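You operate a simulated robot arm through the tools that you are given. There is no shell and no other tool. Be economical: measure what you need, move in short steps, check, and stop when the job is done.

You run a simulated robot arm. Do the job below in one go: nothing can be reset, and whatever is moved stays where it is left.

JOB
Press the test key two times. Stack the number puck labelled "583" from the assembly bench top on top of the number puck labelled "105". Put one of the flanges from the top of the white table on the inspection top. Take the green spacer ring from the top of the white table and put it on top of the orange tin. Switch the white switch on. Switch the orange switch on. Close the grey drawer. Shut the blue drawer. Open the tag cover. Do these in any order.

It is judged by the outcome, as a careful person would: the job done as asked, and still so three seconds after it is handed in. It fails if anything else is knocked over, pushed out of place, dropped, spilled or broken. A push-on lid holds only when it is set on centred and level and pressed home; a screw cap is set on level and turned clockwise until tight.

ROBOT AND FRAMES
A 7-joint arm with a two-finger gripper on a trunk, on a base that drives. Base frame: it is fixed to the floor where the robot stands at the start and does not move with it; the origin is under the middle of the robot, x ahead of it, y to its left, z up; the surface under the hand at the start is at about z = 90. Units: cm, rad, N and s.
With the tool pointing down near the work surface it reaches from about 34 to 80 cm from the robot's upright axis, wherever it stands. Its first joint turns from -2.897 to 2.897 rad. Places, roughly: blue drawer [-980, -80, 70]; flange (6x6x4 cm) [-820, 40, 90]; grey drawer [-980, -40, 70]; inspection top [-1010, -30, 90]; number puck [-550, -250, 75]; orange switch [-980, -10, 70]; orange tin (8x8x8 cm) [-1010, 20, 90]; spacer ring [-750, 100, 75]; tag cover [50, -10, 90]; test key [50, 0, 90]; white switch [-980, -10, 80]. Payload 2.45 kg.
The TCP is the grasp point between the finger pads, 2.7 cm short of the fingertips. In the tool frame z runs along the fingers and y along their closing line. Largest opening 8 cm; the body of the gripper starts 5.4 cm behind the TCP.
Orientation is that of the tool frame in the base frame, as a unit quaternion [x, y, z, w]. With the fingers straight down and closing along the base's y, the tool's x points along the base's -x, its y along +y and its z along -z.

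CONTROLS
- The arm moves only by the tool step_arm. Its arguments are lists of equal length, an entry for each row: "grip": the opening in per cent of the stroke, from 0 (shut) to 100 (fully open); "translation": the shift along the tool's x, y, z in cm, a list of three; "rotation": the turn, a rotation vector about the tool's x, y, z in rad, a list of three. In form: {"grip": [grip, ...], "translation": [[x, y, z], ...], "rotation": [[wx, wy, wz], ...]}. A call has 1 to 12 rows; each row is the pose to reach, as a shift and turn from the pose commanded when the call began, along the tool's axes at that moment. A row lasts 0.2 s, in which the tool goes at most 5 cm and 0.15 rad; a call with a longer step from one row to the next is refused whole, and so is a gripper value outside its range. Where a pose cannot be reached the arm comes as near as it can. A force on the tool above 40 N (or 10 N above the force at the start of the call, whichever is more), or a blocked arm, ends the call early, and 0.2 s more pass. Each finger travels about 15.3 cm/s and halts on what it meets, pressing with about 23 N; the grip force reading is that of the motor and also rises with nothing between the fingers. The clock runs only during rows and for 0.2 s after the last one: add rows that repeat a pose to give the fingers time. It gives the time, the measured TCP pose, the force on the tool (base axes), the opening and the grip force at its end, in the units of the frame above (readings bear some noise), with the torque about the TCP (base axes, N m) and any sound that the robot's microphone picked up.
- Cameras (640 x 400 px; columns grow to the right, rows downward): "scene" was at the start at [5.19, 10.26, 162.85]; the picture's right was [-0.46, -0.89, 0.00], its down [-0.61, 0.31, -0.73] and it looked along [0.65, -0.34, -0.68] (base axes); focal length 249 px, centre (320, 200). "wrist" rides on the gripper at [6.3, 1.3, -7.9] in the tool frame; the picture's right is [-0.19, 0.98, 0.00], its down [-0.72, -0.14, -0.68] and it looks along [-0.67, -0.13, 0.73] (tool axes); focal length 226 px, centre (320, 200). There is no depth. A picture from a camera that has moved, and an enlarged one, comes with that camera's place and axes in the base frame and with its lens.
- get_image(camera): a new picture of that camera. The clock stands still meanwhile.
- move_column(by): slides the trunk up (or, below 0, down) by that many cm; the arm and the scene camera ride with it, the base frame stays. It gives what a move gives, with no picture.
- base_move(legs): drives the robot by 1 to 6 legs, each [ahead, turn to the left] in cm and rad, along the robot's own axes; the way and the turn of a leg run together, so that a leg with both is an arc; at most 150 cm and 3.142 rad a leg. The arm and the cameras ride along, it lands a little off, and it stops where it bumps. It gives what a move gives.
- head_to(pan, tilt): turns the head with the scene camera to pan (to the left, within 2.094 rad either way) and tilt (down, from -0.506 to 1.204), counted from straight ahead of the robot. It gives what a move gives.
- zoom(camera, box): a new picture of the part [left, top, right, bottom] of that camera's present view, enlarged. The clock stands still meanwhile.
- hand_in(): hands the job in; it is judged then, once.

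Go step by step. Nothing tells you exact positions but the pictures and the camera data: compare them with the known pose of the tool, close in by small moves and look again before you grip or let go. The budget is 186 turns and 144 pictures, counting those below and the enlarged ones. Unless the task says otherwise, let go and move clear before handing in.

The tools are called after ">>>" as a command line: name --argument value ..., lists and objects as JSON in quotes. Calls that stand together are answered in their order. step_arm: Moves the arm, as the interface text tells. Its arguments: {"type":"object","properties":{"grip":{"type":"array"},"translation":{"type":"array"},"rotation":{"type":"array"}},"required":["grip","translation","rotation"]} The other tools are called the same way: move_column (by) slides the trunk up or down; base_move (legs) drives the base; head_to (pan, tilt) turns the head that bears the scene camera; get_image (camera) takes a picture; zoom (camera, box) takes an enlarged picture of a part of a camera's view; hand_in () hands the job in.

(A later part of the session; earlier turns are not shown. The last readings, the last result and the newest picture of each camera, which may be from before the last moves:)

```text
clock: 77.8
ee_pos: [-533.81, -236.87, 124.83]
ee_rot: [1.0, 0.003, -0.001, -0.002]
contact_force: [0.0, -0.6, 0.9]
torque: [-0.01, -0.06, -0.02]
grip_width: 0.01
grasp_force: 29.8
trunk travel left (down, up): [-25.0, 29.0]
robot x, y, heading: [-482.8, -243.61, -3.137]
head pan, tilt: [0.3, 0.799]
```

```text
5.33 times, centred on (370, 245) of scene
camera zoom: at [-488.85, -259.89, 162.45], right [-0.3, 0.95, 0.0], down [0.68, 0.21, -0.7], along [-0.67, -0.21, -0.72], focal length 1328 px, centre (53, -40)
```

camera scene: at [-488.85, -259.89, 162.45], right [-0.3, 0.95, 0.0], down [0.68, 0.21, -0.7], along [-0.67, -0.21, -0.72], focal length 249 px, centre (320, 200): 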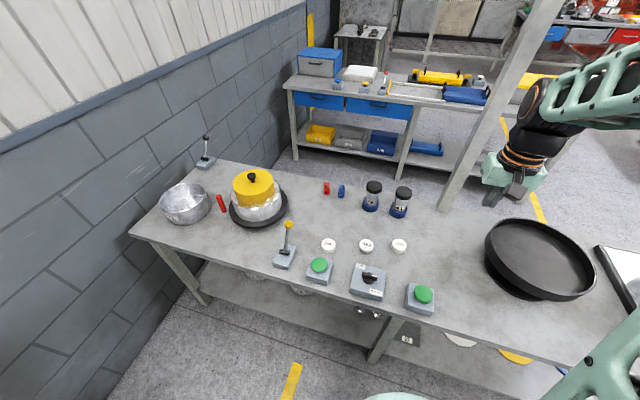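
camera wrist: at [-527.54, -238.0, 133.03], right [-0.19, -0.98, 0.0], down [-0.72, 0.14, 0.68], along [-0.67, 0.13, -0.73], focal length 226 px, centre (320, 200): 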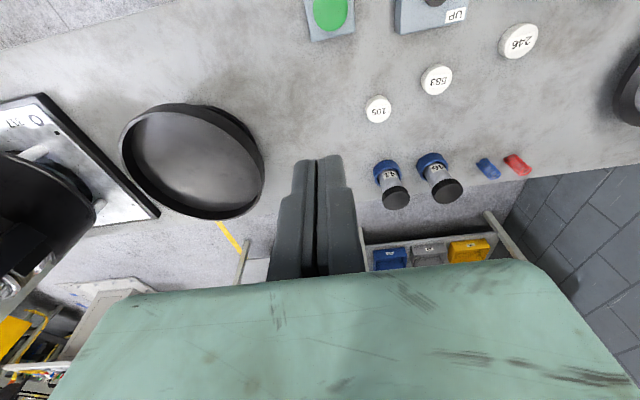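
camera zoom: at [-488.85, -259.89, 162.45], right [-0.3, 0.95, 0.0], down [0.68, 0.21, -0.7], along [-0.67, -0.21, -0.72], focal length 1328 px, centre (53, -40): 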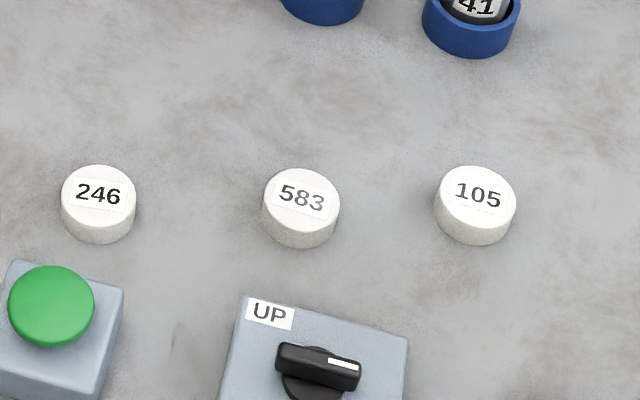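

Labels confirmed. Move above the 583 puck with the gripper open and look close up.

>>> step_arm --grip '[0, 0, 0, 50, 100, 100, 100, 100, 100, 100]' --translation '[[-2, 4.5, 0], [-4, 9, 0], [-6, 13.5, 0], [-8, 18, 0], [-10, 22, 0], [-11.5, 22.7, 4], [-11.5, 22.7, 9], [-11.5, 22.7, 14], [-11.5, 22.7, 18], [-11.5, 22.7, 22]]' --rotation '[[0, 0, 0], [0, 0, 0], [0, 0, 0], [0, 0, 0], [0, 0, 0], [0, 0, 0], [0, 0, 0], [0, 0, 0], [0, 0, 0], [0, 0, 0]]'

>>> get_image --camera "wrist"

>>> get_image --camera "scene"

```text
clock: 80.0
ee_pos: [-545.39, -259.56, 102.88]
ee_rot: [1.0, 0.002, -0.001, -0.001]
contact_force: [-0.3, 0.6, -0.5]
torque: [0.01, 0.02, -0.04]
grip_width: 7.98
grasp_force: 0.0
trunk travel left (down, up): [-25.0, 29.0]
robot x, y, heading: [-482.68, -243.5, -3.14]
head pan, tilt: [0.3, 0.799]
```

```text
106 pictures are left
camera wrist: at [-539.23, -260.82, 111.0], right [-0.19, -0.98, 0.0], down [-0.72, 0.14, 0.68], along [-0.67, 0.13, -0.73], focal length 226 px, centre (320, 200)
```

wrist: 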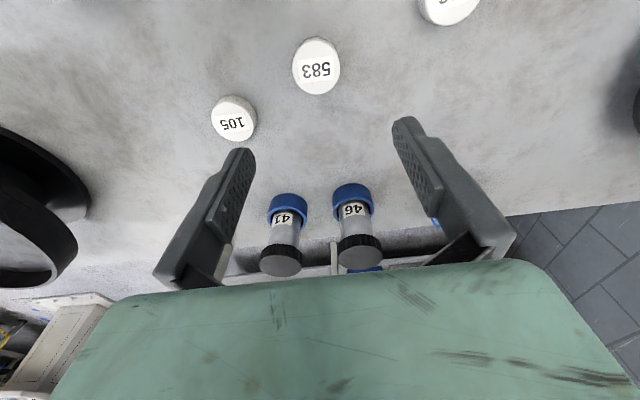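

```text
105 pictures are left
camera scene: at [-488.9, -259.92, 162.43], right [-0.3, 0.95, 0.0], down [0.68, 0.21, -0.7], along [-0.66, -0.21, -0.72], focal length 249 px, centre (320, 200)
```

scene: 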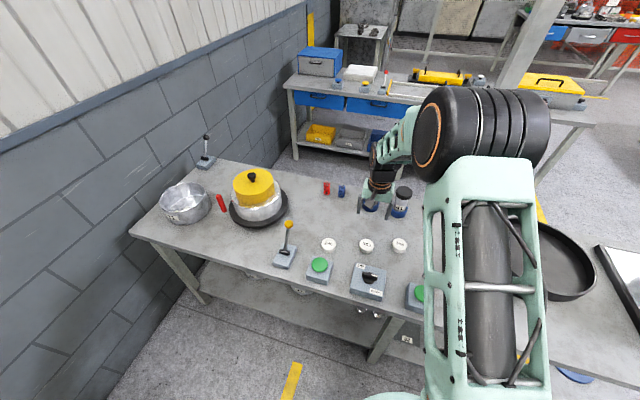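

583 puck top is about [-545.6, -259.1, 82]. Lower to just above and look.

>>> step_arm --grip '[100, 100, 100, 100]' --translation '[[-0.2, -0.4, 5], [-0.2, -0.4, 10], [-0.2, -0.4, 14], [-0.2, -0.4, 16.5]]' --rotation '[[0, 0, 0], [0, 0, 0], [0, 0, 0], [0, 0, 0]]'

>>> get_image --camera "wrist"

```text
refused: row 1 steps farther than a row can; nothing moved
```

```text
104 pictures are left
camera wrist: at [-539.23, -260.82, 111.0], right [-0.19, -0.98, 0.0], down [-0.72, 0.14, 0.68], along [-0.67, 0.13, -0.73], focal length 226 px, centre (320, 200)
```

wrist: 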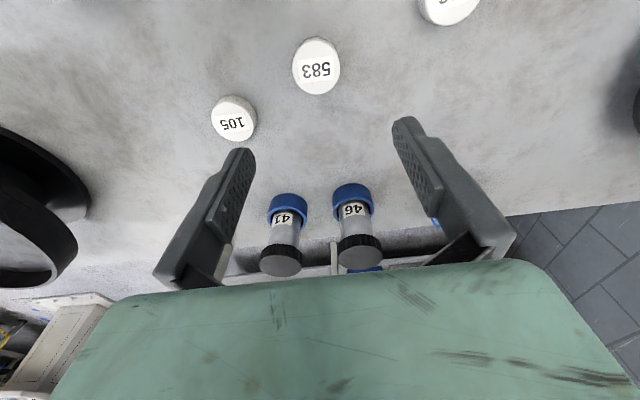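

Row was too long; same descent with smaller steps.

>>> step_arm --grip '[100, 100, 100, 100]' --translation '[[-0.2, -0.4, 4.5], [-0.2, -0.4, 9], [-0.2, -0.4, 13.5], [-0.2, -0.4, 16.5]]' --rotation '[[0, 0, 0], [0, 0, 0], [0, 0, 0], [0, 0, 0]]'

>>> get_image --camera "wrist"

```text
clock: 81.0
ee_pos: [-545.59, -259.15, 86.79]
ee_rot: [1.0, 0.001, 0.0, -0.002]
contact_force: [-1.6, 0.4, 0.2]
torque: [0.01, -0.02, -0.02]
grip_width: 8.01
grasp_force: 0.2
trunk travel left (down, up): [-25.0, 29.0]
robot x, y, heading: [-482.71, -243.48, -3.14]
head pan, tilt: [0.3, 0.799]
```

```text
103 pictures are left
camera wrist: at [-539.32, -260.46, 94.86], right [-0.19, -0.98, 0.0], down [-0.72, 0.14, 0.68], along [-0.67, 0.13, -0.73], focal length 226 px, centre (320, 200)
```

wrist: 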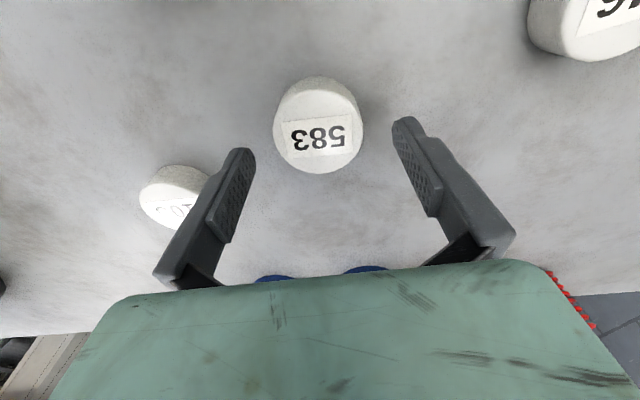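

Puck centred between the fingers. Lower 3.7 cm and grip.

>>> step_arm --grip '[100, 100, 100, 60, 30, 20, 20]' --translation '[[0, 0, 2], [0, 0, 3.2], [0, 0, 3.7], [0, 0, 3.7], [0, 0, 3.7], [0, 0, 3.7], [0, 0, 3.7]]' --rotation '[[0, 0, 0], [0, 0, 0], [0, 0, 0], [0, 0, 0], [0, 0, 0], [0, 0, 0], [0, 0, 0]]'

>>> get_image --camera "wrist"

```text
clock: 81.8
ee_pos: [-545.47, -259.21, 83.81]
ee_rot: [1.0, 0.002, -0.002, 0.0]
contact_force: [12.5, 1.7, 22.9]
torque: [0.55, -0.7, -0.23]
grip_width: 7.77
grasp_force: 0.0
trunk travel left (down, up): [-25.0, 29.0]
robot x, y, heading: [-483.12, -243.46, -3.142]
head pan, tilt: [0.3, 0.799]
stopped in row 3: the force on the tool passed its limit at 51 N (the readings are from after the stop); the commanded pose is now the measured one
```

```text
102 pictures are left
camera wrist: at [-539.22, -260.44, 91.9], right [-0.19, -0.98, 0.0], down [-0.72, 0.14, 0.68], along [-0.67, 0.13, -0.73], focal length 226 px, centre (320, 200)
```

wrist: 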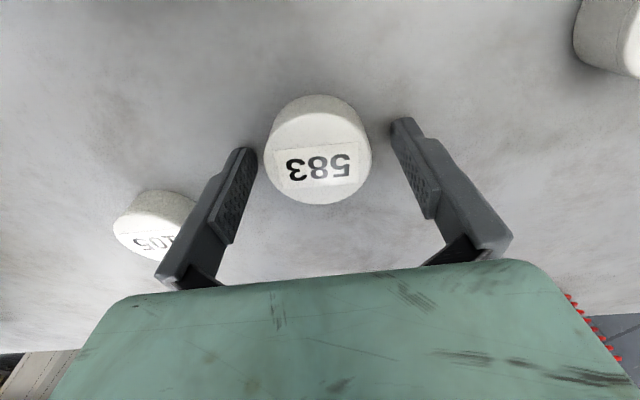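

The tips touched the bench (surface ≈ 81). Raise 0.4 cm and close on the puck.

>>> step_arm --grip '[100, 70, 40, 20, 20, 20]' --translation '[[0, 0, -0.5], [0, 0, -0.5], [0, 0, -0.5], [0, 0, -0.5], [0, 0, -0.5], [0, 0, -0.5]]' --rotation '[[0, 0, 0], [0, 0, 0], [0, 0, 0], [0, 0, 0], [0, 0, 0], [0, 0, 0]]'

>>> get_image --camera "wrist"

```text
clock: 83.2
ee_pos: [-545.79, -259.14, 84.09]
ee_rot: [1.0, 0.003, -0.001, 0.0]
contact_force: [0.2, -0.6, 0.4]
torque: [0.0, -0.02, 0.01]
grip_width: 5.28
grasp_force: 22.8
trunk travel left (down, up): [-25.0, 29.0]
robot x, y, heading: [-482.94, -243.58, -3.14]
head pan, tilt: [0.3, 0.799]
```

```text
101 pictures are left
camera wrist: at [-539.47, -260.4, 92.08], right [-0.19, -0.98, 0.0], down [-0.72, 0.14, 0.68], along [-0.67, 0.13, -0.73], focal length 226 px, centre (320, 200)
```

wrist: 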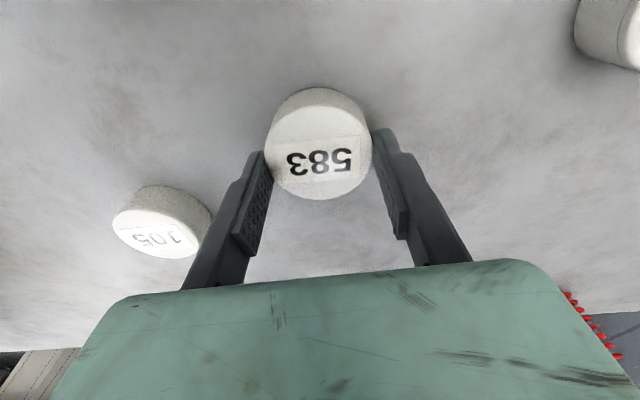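

Held (5.28 cm wide). Lift and shift over toward 105, then check.

>>> step_arm --grip '[20, 20, 20, 20, 20, 20, 20]' --translation '[[0, 0, -3], [0, 0, -6.5], [-1.2, -3.9, -6.5], [-2.4, -7.8, -6.5], [-3.7, -11.7, -6.5], [-3.7, -11.7, -6.5], [-3.7, -11.7, -6.5]]' --rotation '[[0, 0, 0], [0, 0, 0], [0, 0, 0], [0, 0, 0], [0, 0, 0], [0, 0, 0], [0, 0, 0]]'

>>> get_image --camera "wrist"

>>> zoom --camera "scene" --box '[340, 180, 460, 270]'

```text
clock: 84.8
ee_pos: [-549.45, -247.42, 90.42]
ee_rot: [1.0, 0.003, -0.001, 0.0]
contact_force: [0.7, -0.2, -0.1]
torque: [0.03, -0.02, -0.01]
grip_width: 5.27
grasp_force: 23.0
trunk travel left (down, up): [-25.0, 29.0]
robot x, y, heading: [-482.76, -243.29, -3.136]
head pan, tilt: [0.3, 0.799]
```

```text
100 pictures are left
camera wrist: at [-543.13, -248.7, 98.49], right [-0.19, -0.98, 0.0], down [-0.72, 0.14, 0.68], along [-0.67, 0.13, -0.73], focal length 226 px, centre (320, 200)
```

wrist: 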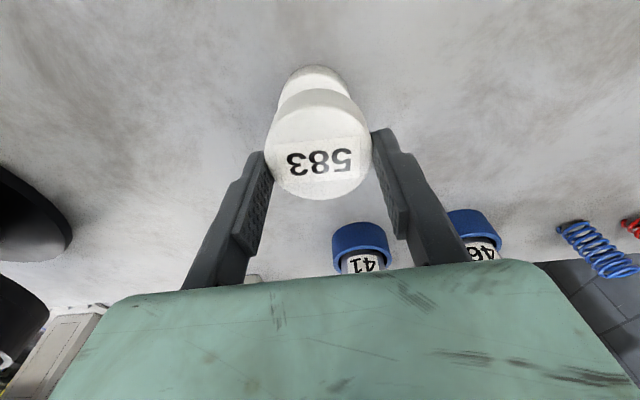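

```text
4.44 times, centred on (400, 225) of scene
camera zoom: at [-488.83, -259.94, 162.44], right [-0.3, 0.95, 0.0], down [0.68, 0.21, -0.7], along [-0.67, -0.21, -0.72], focal length 1107 px, centre (-36, 89)
```

zoom: 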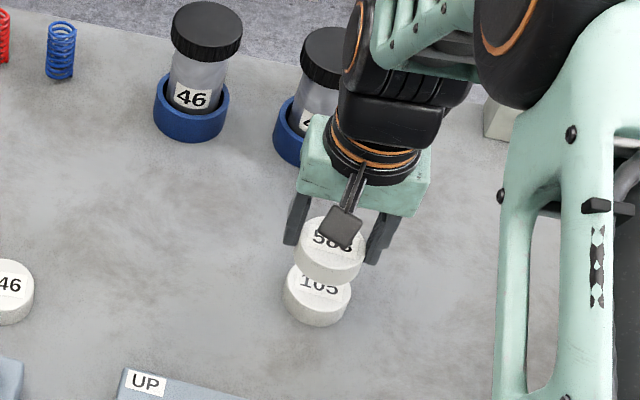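

583 hangs nearly above 105; pictures suggest it needs about 0.4 cm further in -x and 0.5 cm in +y. Correct and lower part way.

>>> step_arm --grip '[20, 20, 20, 20]' --translation '[[-0.4, -0.5, 0], [-0.4, -0.5, 1.5], [-0.4, -0.5, 2.5], [-0.4, -0.5, 2.9]]' --rotation '[[0, 0, 0], [0, 0, 0], [0, 0, 0], [0, 0, 0]]'

>>> get_image --camera "wrist"

>>> zoom --camera "scene" --box '[360, 210, 420, 260]'

```text
clock: 85.8
ee_pos: [-549.82, -247.07, 87.65]
ee_rot: [1.0, 0.003, -0.002, 0.001]
contact_force: [0.3, 0.3, 0.0]
torque: [-0.02, -0.03, -0.04]
grip_width: 5.24
grasp_force: 22.7
trunk travel left (down, up): [-25.0, 29.0]
robot x, y, heading: [-482.65, -243.67, -3.137]
head pan, tilt: [0.3, 0.799]
```

```text
98 pictures are left
camera wrist: at [-543.58, -248.33, 95.64], right [-0.19, -0.98, 0.0], down [-0.72, 0.14, 0.68], along [-0.67, 0.13, -0.73], focal length 226 px, centre (320, 200)
```

wrist: 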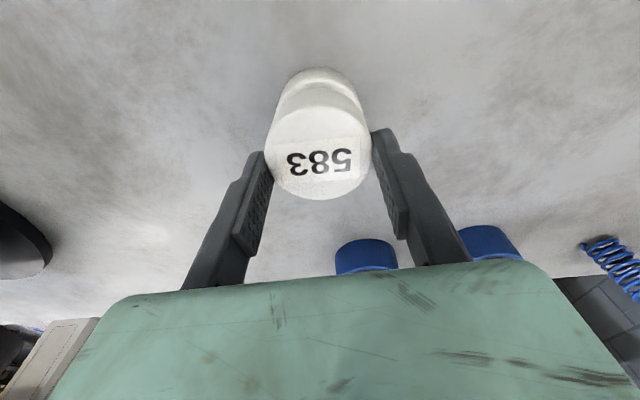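

```text
8.00 times, centred on (390, 235) of scene
camera zoom: at [-488.85, -259.9, 162.45], right [-0.3, 0.95, 0.0], down [0.68, 0.21, -0.7], along [-0.67, -0.21, -0.72], focal length 1993 px, centre (-240, -80)
```

zoom: 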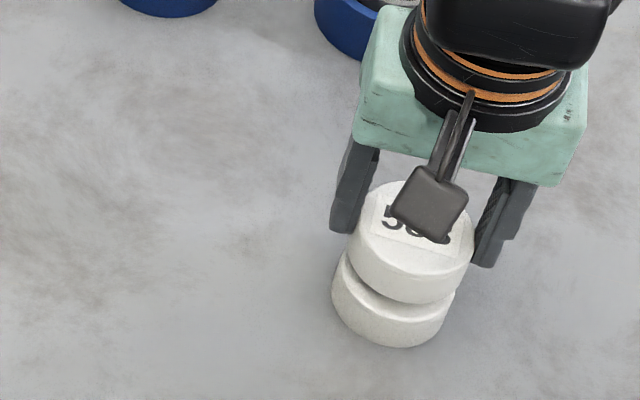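

Alignment looks right in both views. Lower gently until contact.

>>> step_arm --grip '[20, 20, 20, 20, 20]' --translation '[[0, 0, 0.3], [0, 0, 0.6], [0, 0, 0.8], [0, 0, 1.0], [0, 0, 1.0]]' --rotation '[[0, 0, 0], [0, 0, 0], [0, 0, 0], [0, 0, 0], [0, 0, 0]]'

>>> zoom --camera "scene" --box '[360, 210, 420, 260]'

```text
clock: 87.0
ee_pos: [-549.81, -246.99, 86.4]
ee_rot: [1.0, 0.003, -0.001, 0.0]
contact_force: [0.0, -0.4, 0.0]
torque: [0.02, 0.0, -0.04]
grip_width: 5.24
grasp_force: 22.6
trunk travel left (down, up): [-25.0, 29.0]
robot x, y, heading: [-482.88, -243.38, -3.142]
head pan, tilt: [0.3, 0.799]
```

```text
8.00 times, centred on (390, 235) of scene
camera zoom: at [-488.86, -259.9, 162.44], right [-0.3, 0.95, 0.0], down [0.68, 0.21, -0.7], along [-0.67, -0.21, -0.72], focal length 1993 px, centre (-240, -80)
```

zoom: 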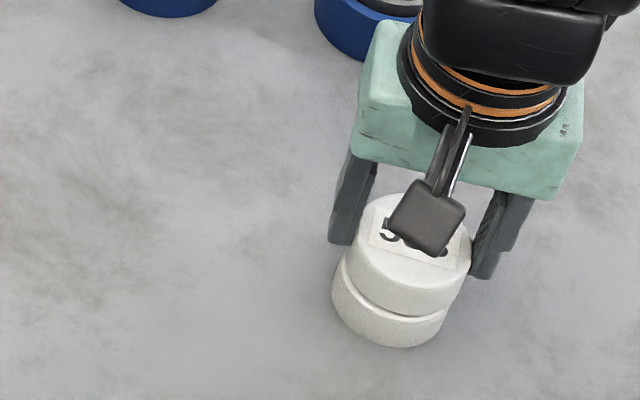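

Nearly down; a little further.

>>> step_arm --grip '[20, 20, 20, 20, 20]' --translation '[[0, 0, 0.15], [0, 0, 0.3], [0, 0, 0.45], [0, 0, 0.55], [0, 0, 0.55]]' --rotation '[[0, 0, 0], [0, 0, 0], [0, 0, 0], [0, 0, 0], [0, 0, 0]]'

>>> zoom --camera "scene" --box '[360, 210, 420, 260]'

```text
clock: 88.2
ee_pos: [-549.83, -247.03, 86.37]
ee_rot: [1.0, 0.002, -0.004, 0.0]
contact_force: [2.9, -0.7, 25.2]
torque: [-0.01, -0.34, 0.02]
grip_width: 5.28
grasp_force: 23.1
trunk travel left (down, up): [-25.0, 29.0]
robot x, y, heading: [-482.73, -243.67, -3.141]
head pan, tilt: [0.3, 0.799]
```

```text
8.00 times, centred on (390, 235) of scene
camera zoom: at [-488.59, -259.89, 162.48], right [-0.3, 0.95, 0.0], down [0.68, 0.21, -0.7], along [-0.67, -0.21, -0.72], focal length 1993 px, centre (-240, -80)
```

zoom: 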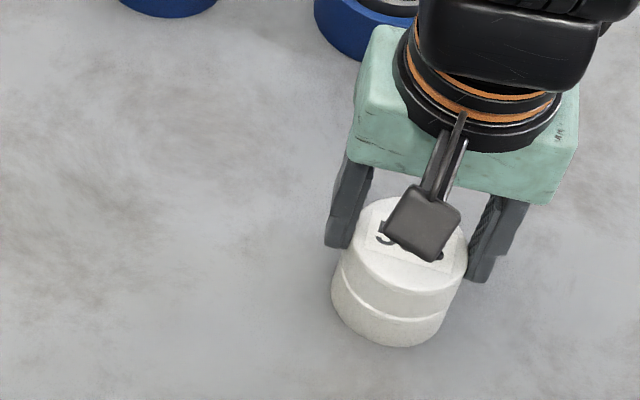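

In contact. Ease off slightly, open, and lift away.

>>> step_arm --grip '[20, 80, 100, 100, 100, 100, 100, 100]' --translation '[[0, 0, -0.4], [0, 0, -0.4], [0, 0, -0.4], [0, 0, -0.4], [0, 0, -4], [0, 0, -8.5], [0, 0, -13], [0, 0, -17.5]]' --rotation '[[0, 0, 0], [0, 0, 0], [0, 0, 0], [0, 0, 0], [0, 0, 0], [0, 0, 0], [0, 0, 0], [0, 0, 0]]'

>>> zoom --camera "scene" --box '[340, 200, 460, 280]'

>>> get_image --camera "wrist"

```text
clock: 90.0
ee_pos: [-549.35, -246.62, 103.26]
ee_rot: [1.0, 0.003, -0.002, 0.0]
contact_force: [-0.4, -0.1, 0.0]
torque: [-0.04, -0.01, -0.02]
grip_width: 7.99
grasp_force: 0.0
trunk travel left (down, up): [-25.0, 29.0]
robot x, y, heading: [-483.05, -243.25, -3.14]
head pan, tilt: [0.3, 0.799]
```

```text
5.00 times, centred on (400, 240) of scene
camera zoom: at [-488.77, -259.89, 162.45], right [-0.3, 0.95, 0.0], down [0.68, 0.21, -0.7], along [-0.67, -0.21, -0.72], focal length 1245 px, centre (-80, 0)
```

zoom: 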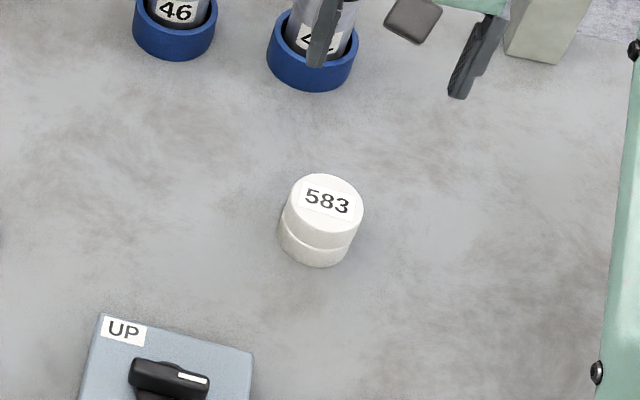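

```text
93 pictures are left
camera wrist: at [-543.12, -247.94, 111.36], right [-0.19, -0.98, 0.0], down [-0.72, 0.14, 0.68], along [-0.67, 0.13, -0.73], focal length 226 px, centre (320, 200)
```

wrist: 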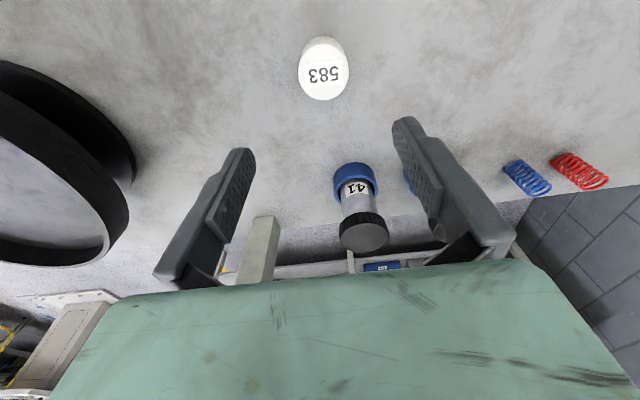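

583 sits squarely on 105. Raise the arm, then drive back to the aisle and look toward the white table.

>>> step_arm --grip '[100, 60, 20, 0, 0, 0]' --translation '[[2, 0, -4], [4, 0, -8], [7, 0, -12], [10, 0, -16], [13, 0, -20], [16, 0, -22]]' --rotation '[[0, 0, 0], [0, 0, 0], [0, 0, 0], [0, 0, 0], [0, 0, 0], [0, 0, 0]]'

>>> base_move --legs '[[0, -1.67], [100, 0], [100, 0], [0, 1.67]]'

>>> head_to --pan -0.1 --tilt 0.3

>>> get_image --camera "scene"

```text
clock: 91.4
ee_pos: [-533.55, -246.87, 125.36]
ee_rot: [1.0, 0.003, -0.002, 0.0]
contact_force: [0.0, 0.0, -0.6]
torque: [0.03, 0.03, 0.03]
grip_width: 0.0
grasp_force: 23.2
trunk travel left (down, up): [-25.0, 29.0]
robot x, y, heading: [-482.86, -243.09, -3.134]
head pan, tilt: [0.3, 0.799]
```

```text
clock: 109.9
ee_pos: [-513.59, -42.77, 125.28]
ee_rot: [1.0, 0.004, -0.002, 0.0]
contact_force: [-0.2, 0.6, 1.2]
torque: [0.0, 0.01, -0.04]
grip_width: 0.01
grasp_force: 22.9
trunk travel left (down, up): [-25.0, 29.0]
robot x, y, heading: [-462.54, -39.48, -3.138]
head pan, tilt: [0.3, 0.799]
```

```text
clock: 110.8
ee_pos: [-513.71, -42.74, 125.34]
ee_rot: [1.0, 0.004, -0.002, 0.0]
contact_force: [0.3, -0.2, 0.1]
torque: [0.0, 0.02, 0.04]
grip_width: 0.02
grasp_force: 23.1
trunk travel left (down, up): [-25.0, 29.0]
robot x, y, heading: [-462.59, -39.18, -3.139]
head pan, tilt: [-0.099, 0.3]
```

```text
92 pictures are left
camera scene: at [-470.18, -52.28, 166.87], right [0.09, 1.0, 0.0], down [0.3, -0.03, -0.95], along [-0.95, 0.09, -0.3], focal length 249 px, centre (320, 200)
```

scene: 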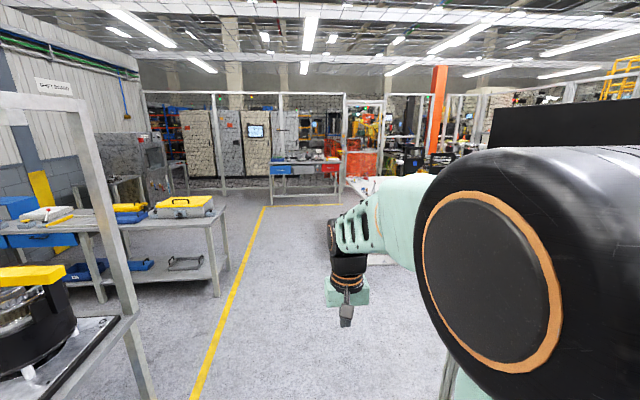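

The drawer table stands straight ahead (x ≈ -980). The white table should be on the right, hidden by the arm; I drive on 150 cm and look right.

>>> base_move --legs '[[130, 0]]'

>>> head_to --pan -0.9 --tilt 0.35

>>> get_image --camera "scene"

>>> get_image --camera "wrist"

```text
clock: 117.0
ee_pos: [-636.0, -42.1, 125.41]
ee_rot: [1.0, -0.002, -0.002, 0.001]
contact_force: [0.4, -0.1, 0.6]
torque: [0.01, -0.01, 0.04]
grip_width: 0.01
grasp_force: 23.2
trunk travel left (down, up): [-25.0, 29.0]
robot x, y, heading: [-585.32, -39.3, 3.132]
head pan, tilt: [-0.099, 0.3]
```

```text
clock: 118.2
ee_pos: [-636.1, -42.13, 125.4]
ee_rot: [1.0, -0.003, -0.002, 0.001]
contact_force: [-0.9, 1.0, -0.9]
torque: [-0.02, 0.01, -0.01]
grip_width: 0.0
grasp_force: 22.9
trunk travel left (down, up): [-25.0, 29.0]
robot x, y, heading: [-585.17, -39.31, 3.141]
head pan, tilt: [-0.901, 0.351]
```

```text
91 pictures are left
camera scene: at [-589.25, -45.83, 166.41], right [0.79, 0.62, 0.0], down [0.21, -0.27, -0.94], along [-0.58, 0.74, -0.34], focal length 249 px, centre (320, 200)
```

scene: 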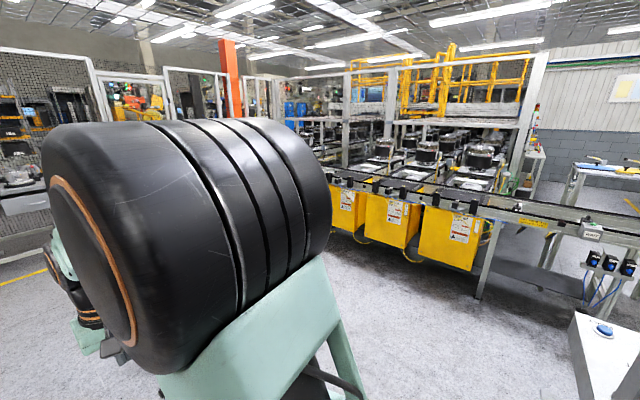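

```text
90 pictures are left
camera wrist: at [-629.73, -43.46, 133.46], right [-0.2, -0.98, 0.0], down [-0.71, 0.14, 0.68], along [-0.67, 0.13, -0.73], focal length 226 px, centre (320, 200)
```

wrist: 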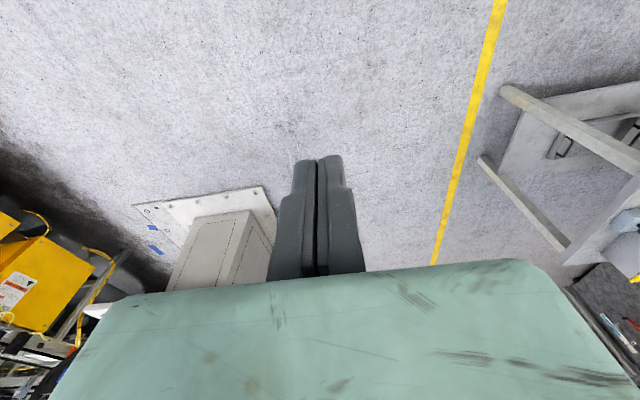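

The arm blocks the right side. I turn the robot right and keep the head panned left to see what's there.

>>> base_move --legs '[[0, -1.0]]'

>>> head_to --pan 0.5 --tilt 0.35

>>> get_image --camera "scene"

```text
clock: 121.2
ee_pos: [-614.58, 2.28, 125.32]
ee_rot: [0.874, -0.486, -0.002, -0.001]
contact_force: [0.0, -0.7, 0.7]
torque: [-0.02, 0.03, 0.01]
grip_width: 0.0
grasp_force: 23.1
trunk travel left (down, up): [-25.0, 29.0]
robot x, y, heading: [-585.1, -39.13, 2.123]
head pan, tilt: [-0.901, 0.351]
```

```text
clock: 122.7
ee_pos: [-614.68, 2.38, 125.42]
ee_rot: [0.874, -0.486, -0.002, -0.001]
contact_force: [0.5, 0.2, 0.0]
torque: [0.02, 0.02, 0.0]
grip_width: 0.02
grasp_force: 22.9
trunk travel left (down, up): [-25.0, 29.0]
robot x, y, heading: [-584.92, -39.33, 2.122]
head pan, tilt: [0.499, 0.351]
```

```text
89 pictures are left
camera scene: at [-604.36, -43.54, 166.41], right [0.5, 0.87, 0.0], down [0.3, -0.17, -0.94], along [-0.82, 0.47, -0.34], focal length 249 px, centre (320, 200)
```

scene: 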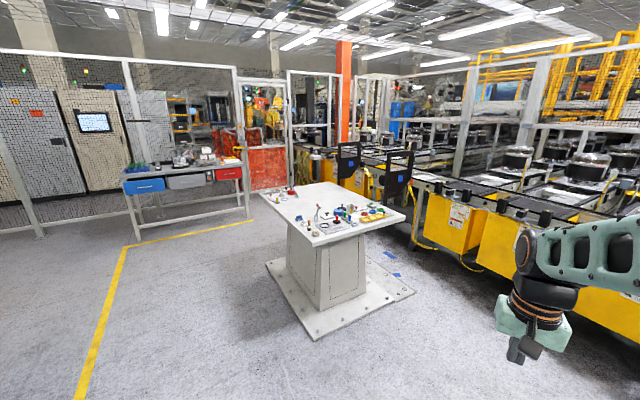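

The white table (top about x -835..-722, y 21..135) is ahead. Zoom on its items.

>>> zoom --camera "scene" --box '[250, 170, 420, 260]'

>>> zoom --camera "scene" --box '[110, 130, 260, 230]'

```text
3.76 times, centred on (335, 215) of scene
camera zoom: at [-604.36, -43.54, 166.41], right [0.5, 0.87, 0.0], down [0.3, -0.17, -0.94], along [-0.82, 0.47, -0.34], focal length 938 px, centre (264, 144)
```

zoom: 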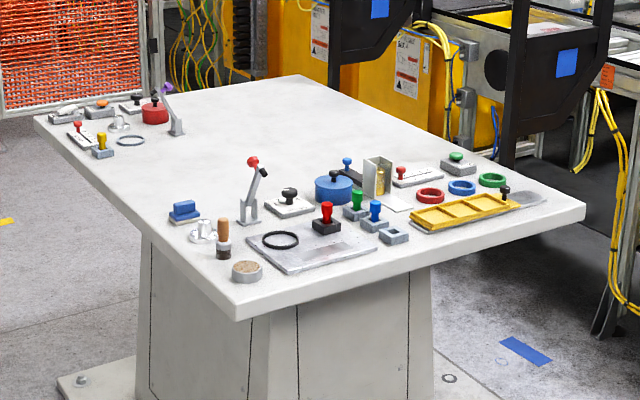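

```text
4.00 times, centred on (185, 180) of scene
camera zoom: at [-604.36, -43.54, 166.41], right [0.5, 0.87, 0.0], down [0.3, -0.17, -0.94], along [-0.82, 0.47, -0.34], focal length 996 px, centre (860, 280)
```

zoom: 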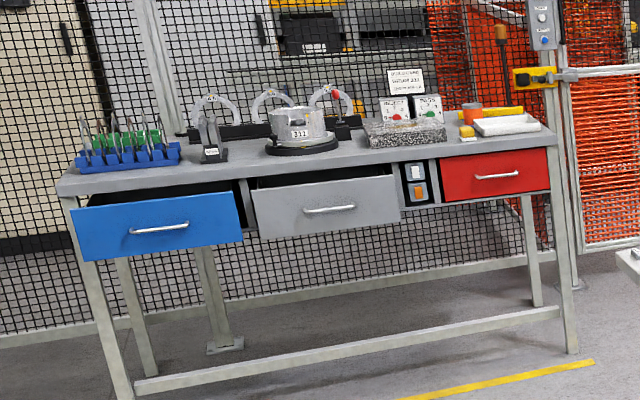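

I see the green ring near [-745, 95] and flanges near [-748, 26] and [-815, 35]; on the far bench the granite plate, orange tin, drawers and switches. First drive to the near side of the white table for the ring.

>>> base_move --legs '[[0, 0.14], [147, 0], [0, 0.88]]'

>>> head_to --pan 0.1 --tilt 0.75

>>> get_image --camera "scene"

>>> get_image --camera "wrist"

```text
clock: 133.1
ee_pos: [-730.87, 69.88, 125.35]
ee_rot: [1.0, 0.012, -0.001, -0.001]
contact_force: [-0.2, -1.0, 0.4]
torque: [-0.02, 0.0, -0.02]
grip_width: 0.0
grasp_force: 22.9
trunk travel left (down, up): [-25.0, 29.0]
robot x, y, heading: [-680.09, 74.09, -3.115]
head pan, tilt: [0.499, 0.351]
```

```text
clock: 133.9
ee_pos: [-730.86, 69.71, 125.38]
ee_rot: [1.0, 0.012, -0.001, 0.001]
contact_force: [1.0, 0.5, 0.1]
torque: [0.01, 0.0, 0.02]
grip_width: 0.01
grasp_force: 22.4
trunk travel left (down, up): [-25.0, 29.0]
robot x, y, heading: [-680.26, 74.03, -3.12]
head pan, tilt: [0.099, 0.75]
```

```text
86 pictures are left
camera scene: at [-686.23, 59.33, 162.85], right [-0.12, 0.99, 0.0], down [0.68, 0.08, -0.73], along [-0.73, -0.09, -0.68], focal length 249 px, centre (320, 200)
```

scene: 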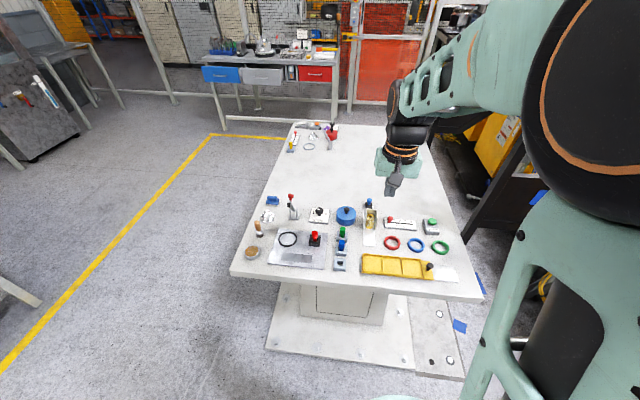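

```text
85 pictures are left
camera wrist: at [-724.49, 68.69, 133.47], right [-0.17, -0.99, 0.0], down [-0.72, 0.12, 0.68], along [-0.67, 0.12, -0.73], focal length 226 px, centre (320, 200)
```

wrist: 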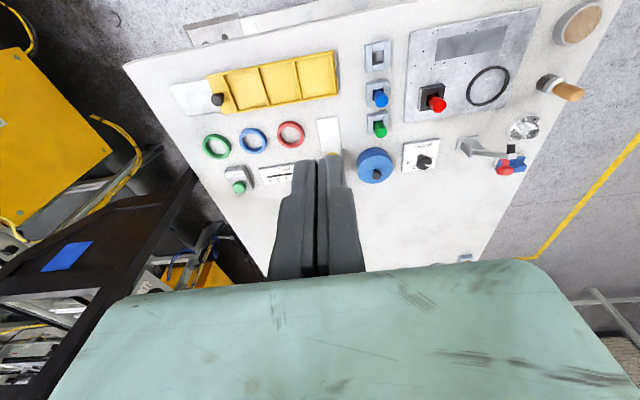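

Green ring at about [-744.7, 95, 90.4]. Move above it with partly open fingers.

>>> step_arm --grip '[0, 0, 0, 40, 83, 83, 83, 83, 83, 83]' --translation '[[-2.2, -4.3, 0], [-4.4, -8.6, 0], [-6.6, -12.9, 0], [-8.8, -17.2, 0], [-11, -21.5, 0], [-13.2, -25.6, 0], [-13.2, -25.6, 4.8], [-13.2, -25.6, 9.6], [-13.2, -25.6, 14.4], [-13.2, -25.6, 18]]' --rotation '[[0, 0, 0], [0, 0, 0], [0, 0, 0], [0, 0, 0], [0, 0, 0], [0, 0, 0], [0, 0, 0], [0, 0, 0], [0, 0, 0], [0, 0, 0]]'

>>> get_image --camera "wrist"

```text
clock: 136.1
ee_pos: [-744.82, 94.78, 107.36]
ee_rot: [1.0, 0.013, -0.001, 0.001]
contact_force: [0.5, -0.5, -0.3]
torque: [0.03, -0.02, 0.03]
grip_width: 6.63
grasp_force: 0.1
trunk travel left (down, up): [-25.0, 29.0]
robot x, y, heading: [-680.32, 74.5, -3.115]
head pan, tilt: [0.099, 0.75]
```

```text
84 pictures are left
camera wrist: at [-738.48, 93.76, 115.43], right [-0.17, -0.99, 0.0], down [-0.72, 0.12, 0.68], along [-0.67, 0.12, -0.73], focal length 226 px, centre (320, 200)
```

wrist: 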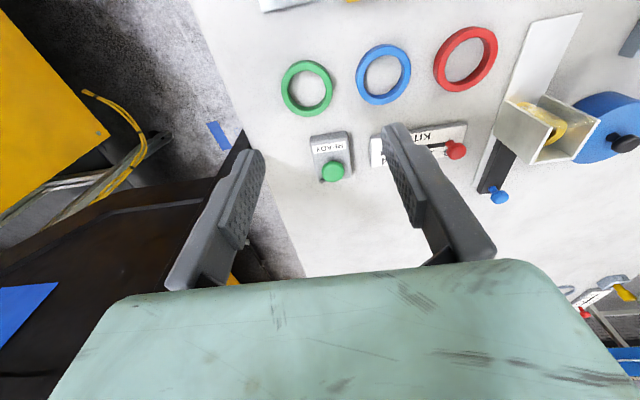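

Refine: ring centre about [-746.2, 96.7, 88]. Shift and lower for a closer look.

>>> step_arm --grip '[90, 90, 90]' --translation '[[-1.35, -2.0, 3], [-1.35, -2.0, 7], [-1.35, -2.0, 10]]' --rotation '[[0, 0, 0], [0, 0, 0], [0, 0, 0]]'

>>> get_image --camera "wrist"

```text
clock: 136.9
ee_pos: [-746.1, 97.04, 97.66]
ee_rot: [1.0, 0.012, -0.002, 0.0]
contact_force: [-0.2, 0.1, 0.3]
torque: [0.03, 0.0, -0.05]
grip_width: 7.2
grasp_force: 0.0
trunk travel left (down, up): [-25.0, 29.0]
robot x, y, heading: [-679.83, 74.34, -3.122]
head pan, tilt: [0.099, 0.75]
```

```text
83 pictures are left
camera wrist: at [-739.77, 95.84, 105.74], right [-0.17, -0.99, 0.0], down [-0.72, 0.12, 0.68], along [-0.68, 0.12, -0.73], focal length 226 px, centre (320, 200)
```

wrist: 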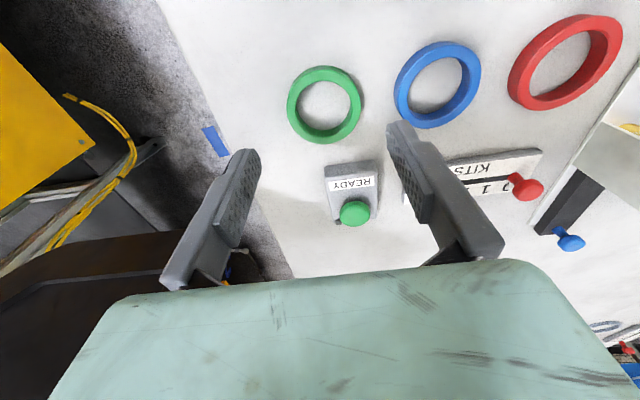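

Ring centre [-746.1, 96.7]. Lower in small steps toward the table.

>>> step_arm --grip '[90, 90, 90, 90, 90]' --translation '[[0, 0.35, 3], [0, 0.35, 5.4], [0, 0.35, 6.0], [0, 0.35, 6.5], [0, 0.35, 6.5]]' --rotation '[[0, 0, 0], [0, 0, 0], [0, 0, 0], [0, 0, 0], [0, 0, 0]]'

>>> get_image --camera "wrist"

```text
clock: 138.1
ee_pos: [-746.21, 96.87, 90.99]
ee_rot: [1.0, 0.012, -0.001, 0.001]
contact_force: [0.5, 0.2, 0.2]
torque: [-0.03, -0.01, -0.02]
grip_width: 7.16
grasp_force: 0.0
trunk travel left (down, up): [-25.0, 29.0]
robot x, y, heading: [-680.32, 74.44, -3.113]
head pan, tilt: [0.099, 0.75]
```

```text
82 pictures are left
camera wrist: at [-739.98, 95.7, 99.13], right [-0.17, -0.99, 0.0], down [-0.72, 0.12, 0.68], along [-0.67, 0.12, -0.73], focal length 226 px, centre (320, 200)
```

wrist: 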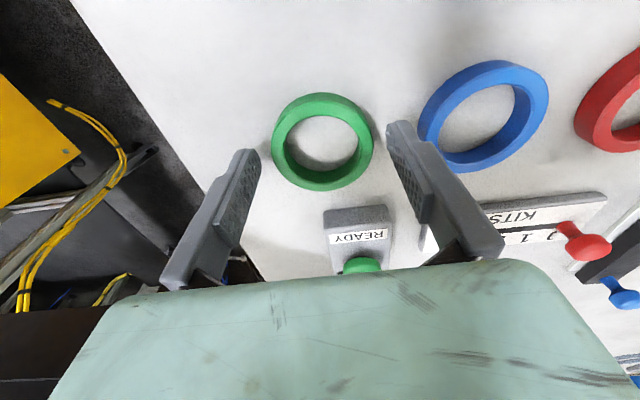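

Well centred. Keep lowering until the tips are near the table.

>>> step_arm --grip '[90, 90, 90, 90]' --translation '[[0, 0.1, 0.4], [0, 0.1, 0.8], [0, 0.1, 1.1], [0, 0.1, 1.4]]' --rotation '[[0, 0, 0], [0, 0, 0], [0, 0, 0], [0, 0, 0]]'

>>> get_image --camera "wrist"

```text
clock: 139.1
ee_pos: [-746.2, 96.77, 89.55]
ee_rot: [1.0, 0.012, -0.002, 0.0]
contact_force: [1.2, -1.0, 4.9]
torque: [-0.07, -0.1, 0.0]
grip_width: 7.16
grasp_force: 0.0
trunk travel left (down, up): [-25.0, 29.0]
robot x, y, heading: [-680.1, 73.86, -3.112]
head pan, tilt: [0.099, 0.75]
```

```text
81 pictures are left
camera wrist: at [-739.81, 95.54, 97.71], right [-0.17, -0.99, 0.0], down [-0.72, 0.12, 0.68], along [-0.68, 0.12, -0.73], focal length 226 px, centre (320, 200)
```

wrist: 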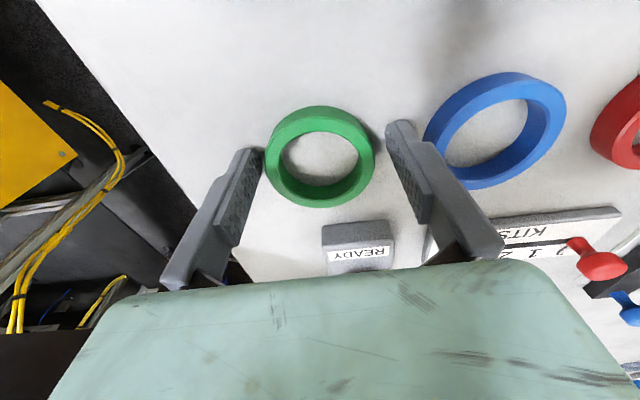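

The tips just touch the table (≈ 86.9). Raise 0.2 cm and grip the ring.

>>> step_arm --grip '[90, 70, 50, 40, 40, 40]' --translation '[[0, 0, -0.25], [0, 0, -0.25], [0, 0, -0.25], [0, 0, -0.25], [0, 0, -0.25], [0, 0, -0.25]]' --rotation '[[0, 0, 0], [0, 0, 0], [0, 0, 0], [0, 0, 0], [0, 0, 0], [0, 0, 0]]'

>>> step_arm --grip '[40, 40, 40, 40, 40, 40, 40, 40, 40]' --translation '[[0, 0, -2], [0, 0, -6], [0, 0, -10.5], [0, 0, -15], [2, 4, -19], [4, 8, -23], [6.5, 12, -26], [9, 16, -28], [12, 19, -30]]' --rotation '[[0, 0, 0], [0, 0, 0], [0, 0, 0], [0, 0, 0], [0, 0, 0], [0, 0, 0], [0, 0, 0], [0, 0, 0], [0, 0, 0]]'

>>> get_image --camera "wrist"

```text
clock: 140.5
ee_pos: [-746.13, 96.63, 89.89]
ee_rot: [1.0, 0.012, -0.002, 0.0]
contact_force: [-0.1, -0.3, 0.4]
torque: [0.01, -0.03, 0.02]
grip_width: 5.85
grasp_force: 23.3
trunk travel left (down, up): [-25.0, 29.0]
robot x, y, heading: [-680.25, 74.21, -3.116]
head pan, tilt: [0.099, 0.75]
```

```text
refused: row 5 steps farther than a row can; nothing moved
```

```text
80 pictures are left
camera wrist: at [-739.8, 95.52, 97.9], right [-0.17, -0.99, 0.0], down [-0.72, 0.12, 0.68], along [-0.67, 0.12, -0.73], focal length 226 px, centre (320, 200)
```

wrist: 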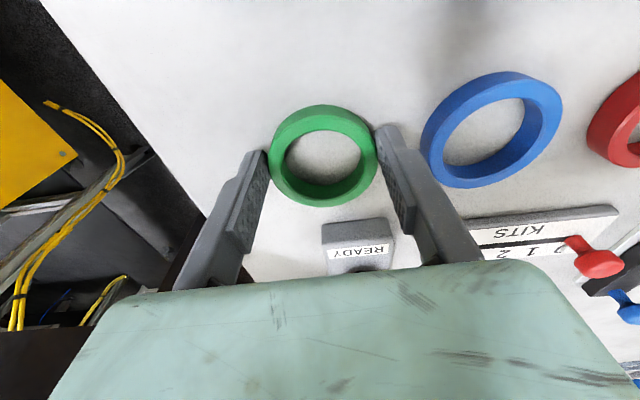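

Ring gripped (5.85 cm). Lift and retract with smaller rows.

>>> step_arm --grip '[40, 40, 40, 40, 40, 40, 40, 40, 40, 40]' --translation '[[0, 0, -2], [0, 0, -6], [0, 0, -10.5], [0, 0, -15], [1, 3, -18], [3, 6, -20.5], [5.5, 9, -23], [8, 12, -25.5], [10.5, 15, -28], [13, 18, -30.5]]' --rotation '[[0, 0, 0], [0, 0, 0], [0, 0, 0], [0, 0, 0], [0, 0, 0], [0, 0, 0], [0, 0, 0], [0, 0, 0], [0, 0, 0], [0, 0, 0]]'

>>> get_image --camera "wrist"

```text
clock: 142.7
ee_pos: [-732.27, 78.51, 120.14]
ee_rot: [1.0, 0.013, -0.003, 0.0]
contact_force: [0.9, 0.0, 0.4]
torque: [0.02, 0.01, 0.06]
grip_width: 5.84
grasp_force: 23.0
trunk travel left (down, up): [-25.0, 29.0]
robot x, y, heading: [-679.98, 74.47, -3.118]
head pan, tilt: [0.099, 0.75]
```

```text
79 pictures are left
camera wrist: at [-725.99, 77.32, 128.28], right [-0.17, -0.99, 0.0], down [-0.72, 0.12, 0.69], along [-0.68, 0.12, -0.73], focal length 226 px, centre (320, 200)
```

wrist: 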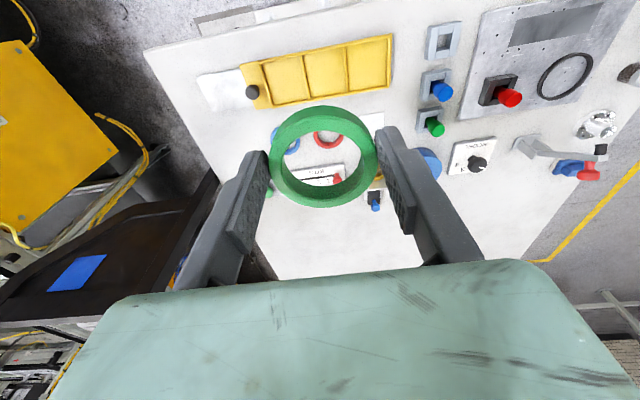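

Ring held securely. Now drive around to the drawer bench along the aisle.

>>> base_move --legs '[[-20, 0], [0, 1.5], [112, 0], [0, -1.5], [150, 0], [80, 0]]'

>>> head_to --pan 0.0 --tilt 0.55

>>> get_image --camera "scene"

>>> get_image --camera "wrist"

```text
clock: 167.6
ee_pos: [-941.67, -58.42, 120.12]
ee_rot: [0.998, 0.06, -0.001, 0.0]
contact_force: [0.2, 0.2, -0.2]
torque: [0.02, -0.02, 0.01]
grip_width: 5.79
grasp_force: 23.0
trunk travel left (down, up): [-25.0, 29.0]
robot x, y, heading: [-889.01, -57.33, -3.02]
head pan, tilt: [0.099, 0.75]
```

```text
clock: 168.4
ee_pos: [-941.65, -58.44, 120.23]
ee_rot: [0.998, 0.06, -0.002, 0.001]
contact_force: [-0.2, 0.6, 0.8]
torque: [0.02, -0.01, 0.02]
grip_width: 5.8
grasp_force: 23.3
trunk travel left (down, up): [-25.0, 29.0]
robot x, y, heading: [-889.03, -57.44, -3.025]
head pan, tilt: [0.0, 0.55]
```

```text
78 pictures are left
camera scene: at [-894.56, -72.34, 164.58], right [-0.12, 0.99, 0.0], down [0.52, 0.06, -0.85], along [-0.85, -0.1, -0.52], focal length 249 px, centre (320, 200)
```

scene: 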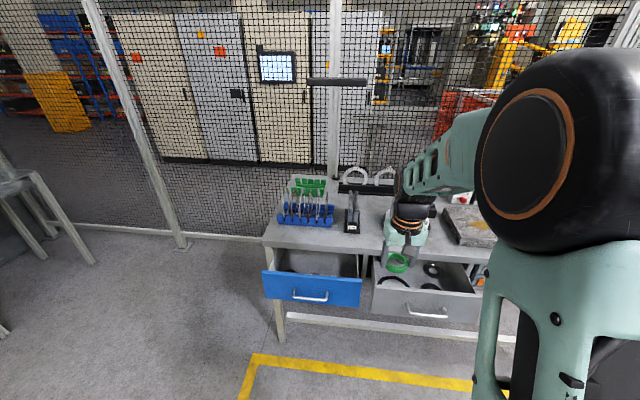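

```text
77 pictures are left
camera wrist: at [-935.2, -58.94, 128.22], right [-0.07, -1.0, 0.0], down [-0.73, 0.05, 0.68], along [-0.68, 0.05, -0.73], focal length 226 px, centre (320, 200)
```

wrist: 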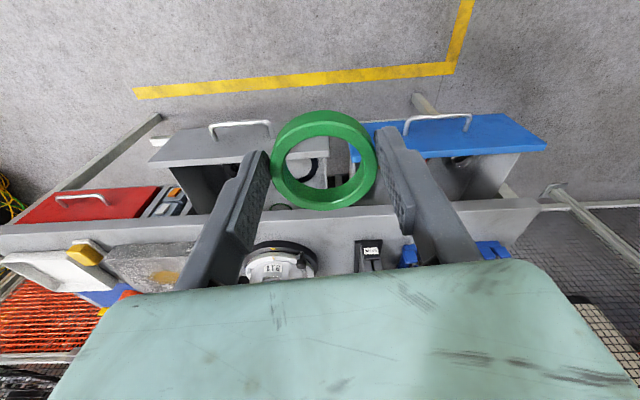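

Next I shift to stand in front of the right end (orange tin at about y = 20), clear of the open drawers.

>>> base_move --legs '[[0, -1.2], [92, 0], [0, 1.08]]'

>>> head_to --pan 0.2 --tilt 0.7

>>> get_image --camera "scene"

>>> get_image --camera "wrist"

```text
clock: 179.3
ee_pos: [-985.21, 32.83, 120.18]
ee_rot: [1.0, -0.001, -0.001, 0.0]
contact_force: [-0.2, 0.1, -0.5]
torque: [-0.03, -0.02, -0.01]
grip_width: 5.78
grasp_force: 23.5
trunk travel left (down, up): [-25.0, 29.0]
robot x, y, heading: [-932.85, 26.98, 3.143]
head pan, tilt: [0.0, 0.55]
```

```text
clock: 180.0
ee_pos: [-985.12, 32.72, 120.11]
ee_rot: [1.0, -0.001, -0.001, 0.001]
contact_force: [-0.1, 0.6, -0.1]
torque: [0.05, 0.02, 0.0]
grip_width: 5.77
grasp_force: 23.0
trunk travel left (down, up): [-25.0, 29.0]
robot x, y, heading: [-932.97, 27.13, 3.144]
head pan, tilt: [0.201, 0.7]
```

```text
76 pictures are left
camera scene: at [-939.59, 11.56, 163.27], right [-0.2, 0.98, 0.0], down [0.63, 0.13, -0.77], along [-0.75, -0.15, -0.64], focal length 249 px, centre (320, 200)
```

scene: 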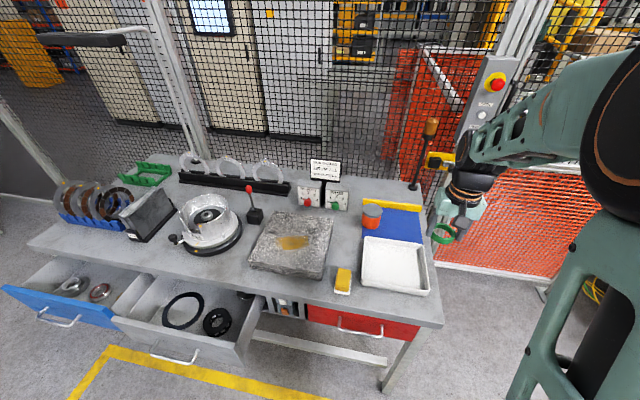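

```text
75 pictures are left
camera wrist: at [-978.94, 31.51, 128.22], right [-0.19, -0.98, 0.0], down [-0.71, 0.14, 0.68], along [-0.67, 0.13, -0.73], focal length 226 px, centre (320, 200)
```

wrist: 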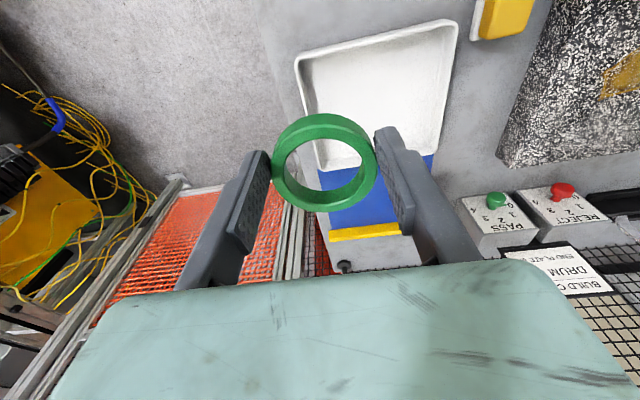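

I see the orange tin on the blue mat behind the white tray. Zoom on it and the signs/switches.

>>> zoom --camera "scene" --box '[340, 170, 450, 250]'

>>> zoom --camera "scene" --box '[240, 260, 400, 360]'

```text
5.00 times, centred on (395, 210) of scene
camera zoom: at [-939.59, 11.56, 163.27], right [-0.2, 0.98, 0.0], down [0.63, 0.13, -0.77], along [-0.75, -0.15, -0.64], focal length 1245 px, centre (-55, 150)
```

zoom: 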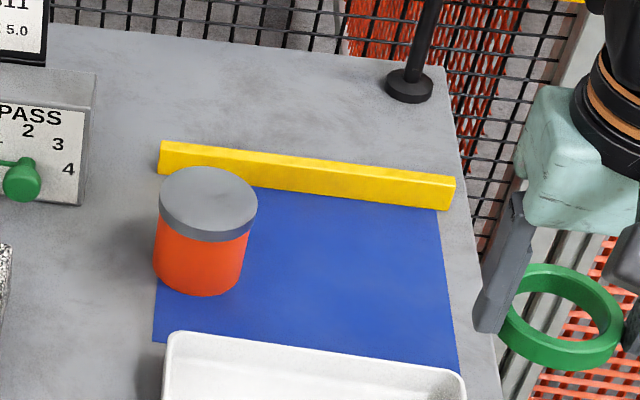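

```text
4.00 times, centred on (320, 310) of scene
camera zoom: at [-939.59, 11.56, 163.27], right [-0.2, 0.98, 0.0], down [0.63, 0.13, -0.77], along [-0.75, -0.15, -0.64], focal length 996 px, centre (320, -240)
```

zoom: 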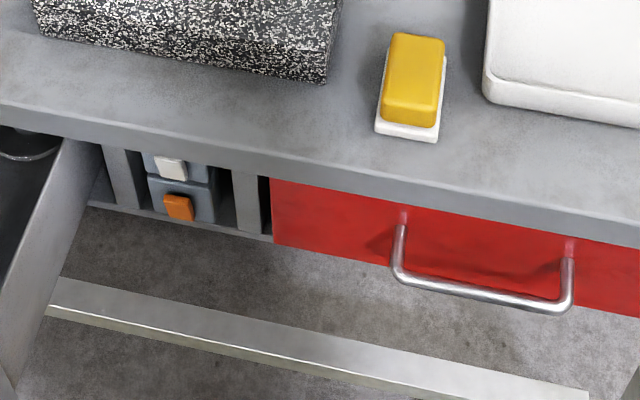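

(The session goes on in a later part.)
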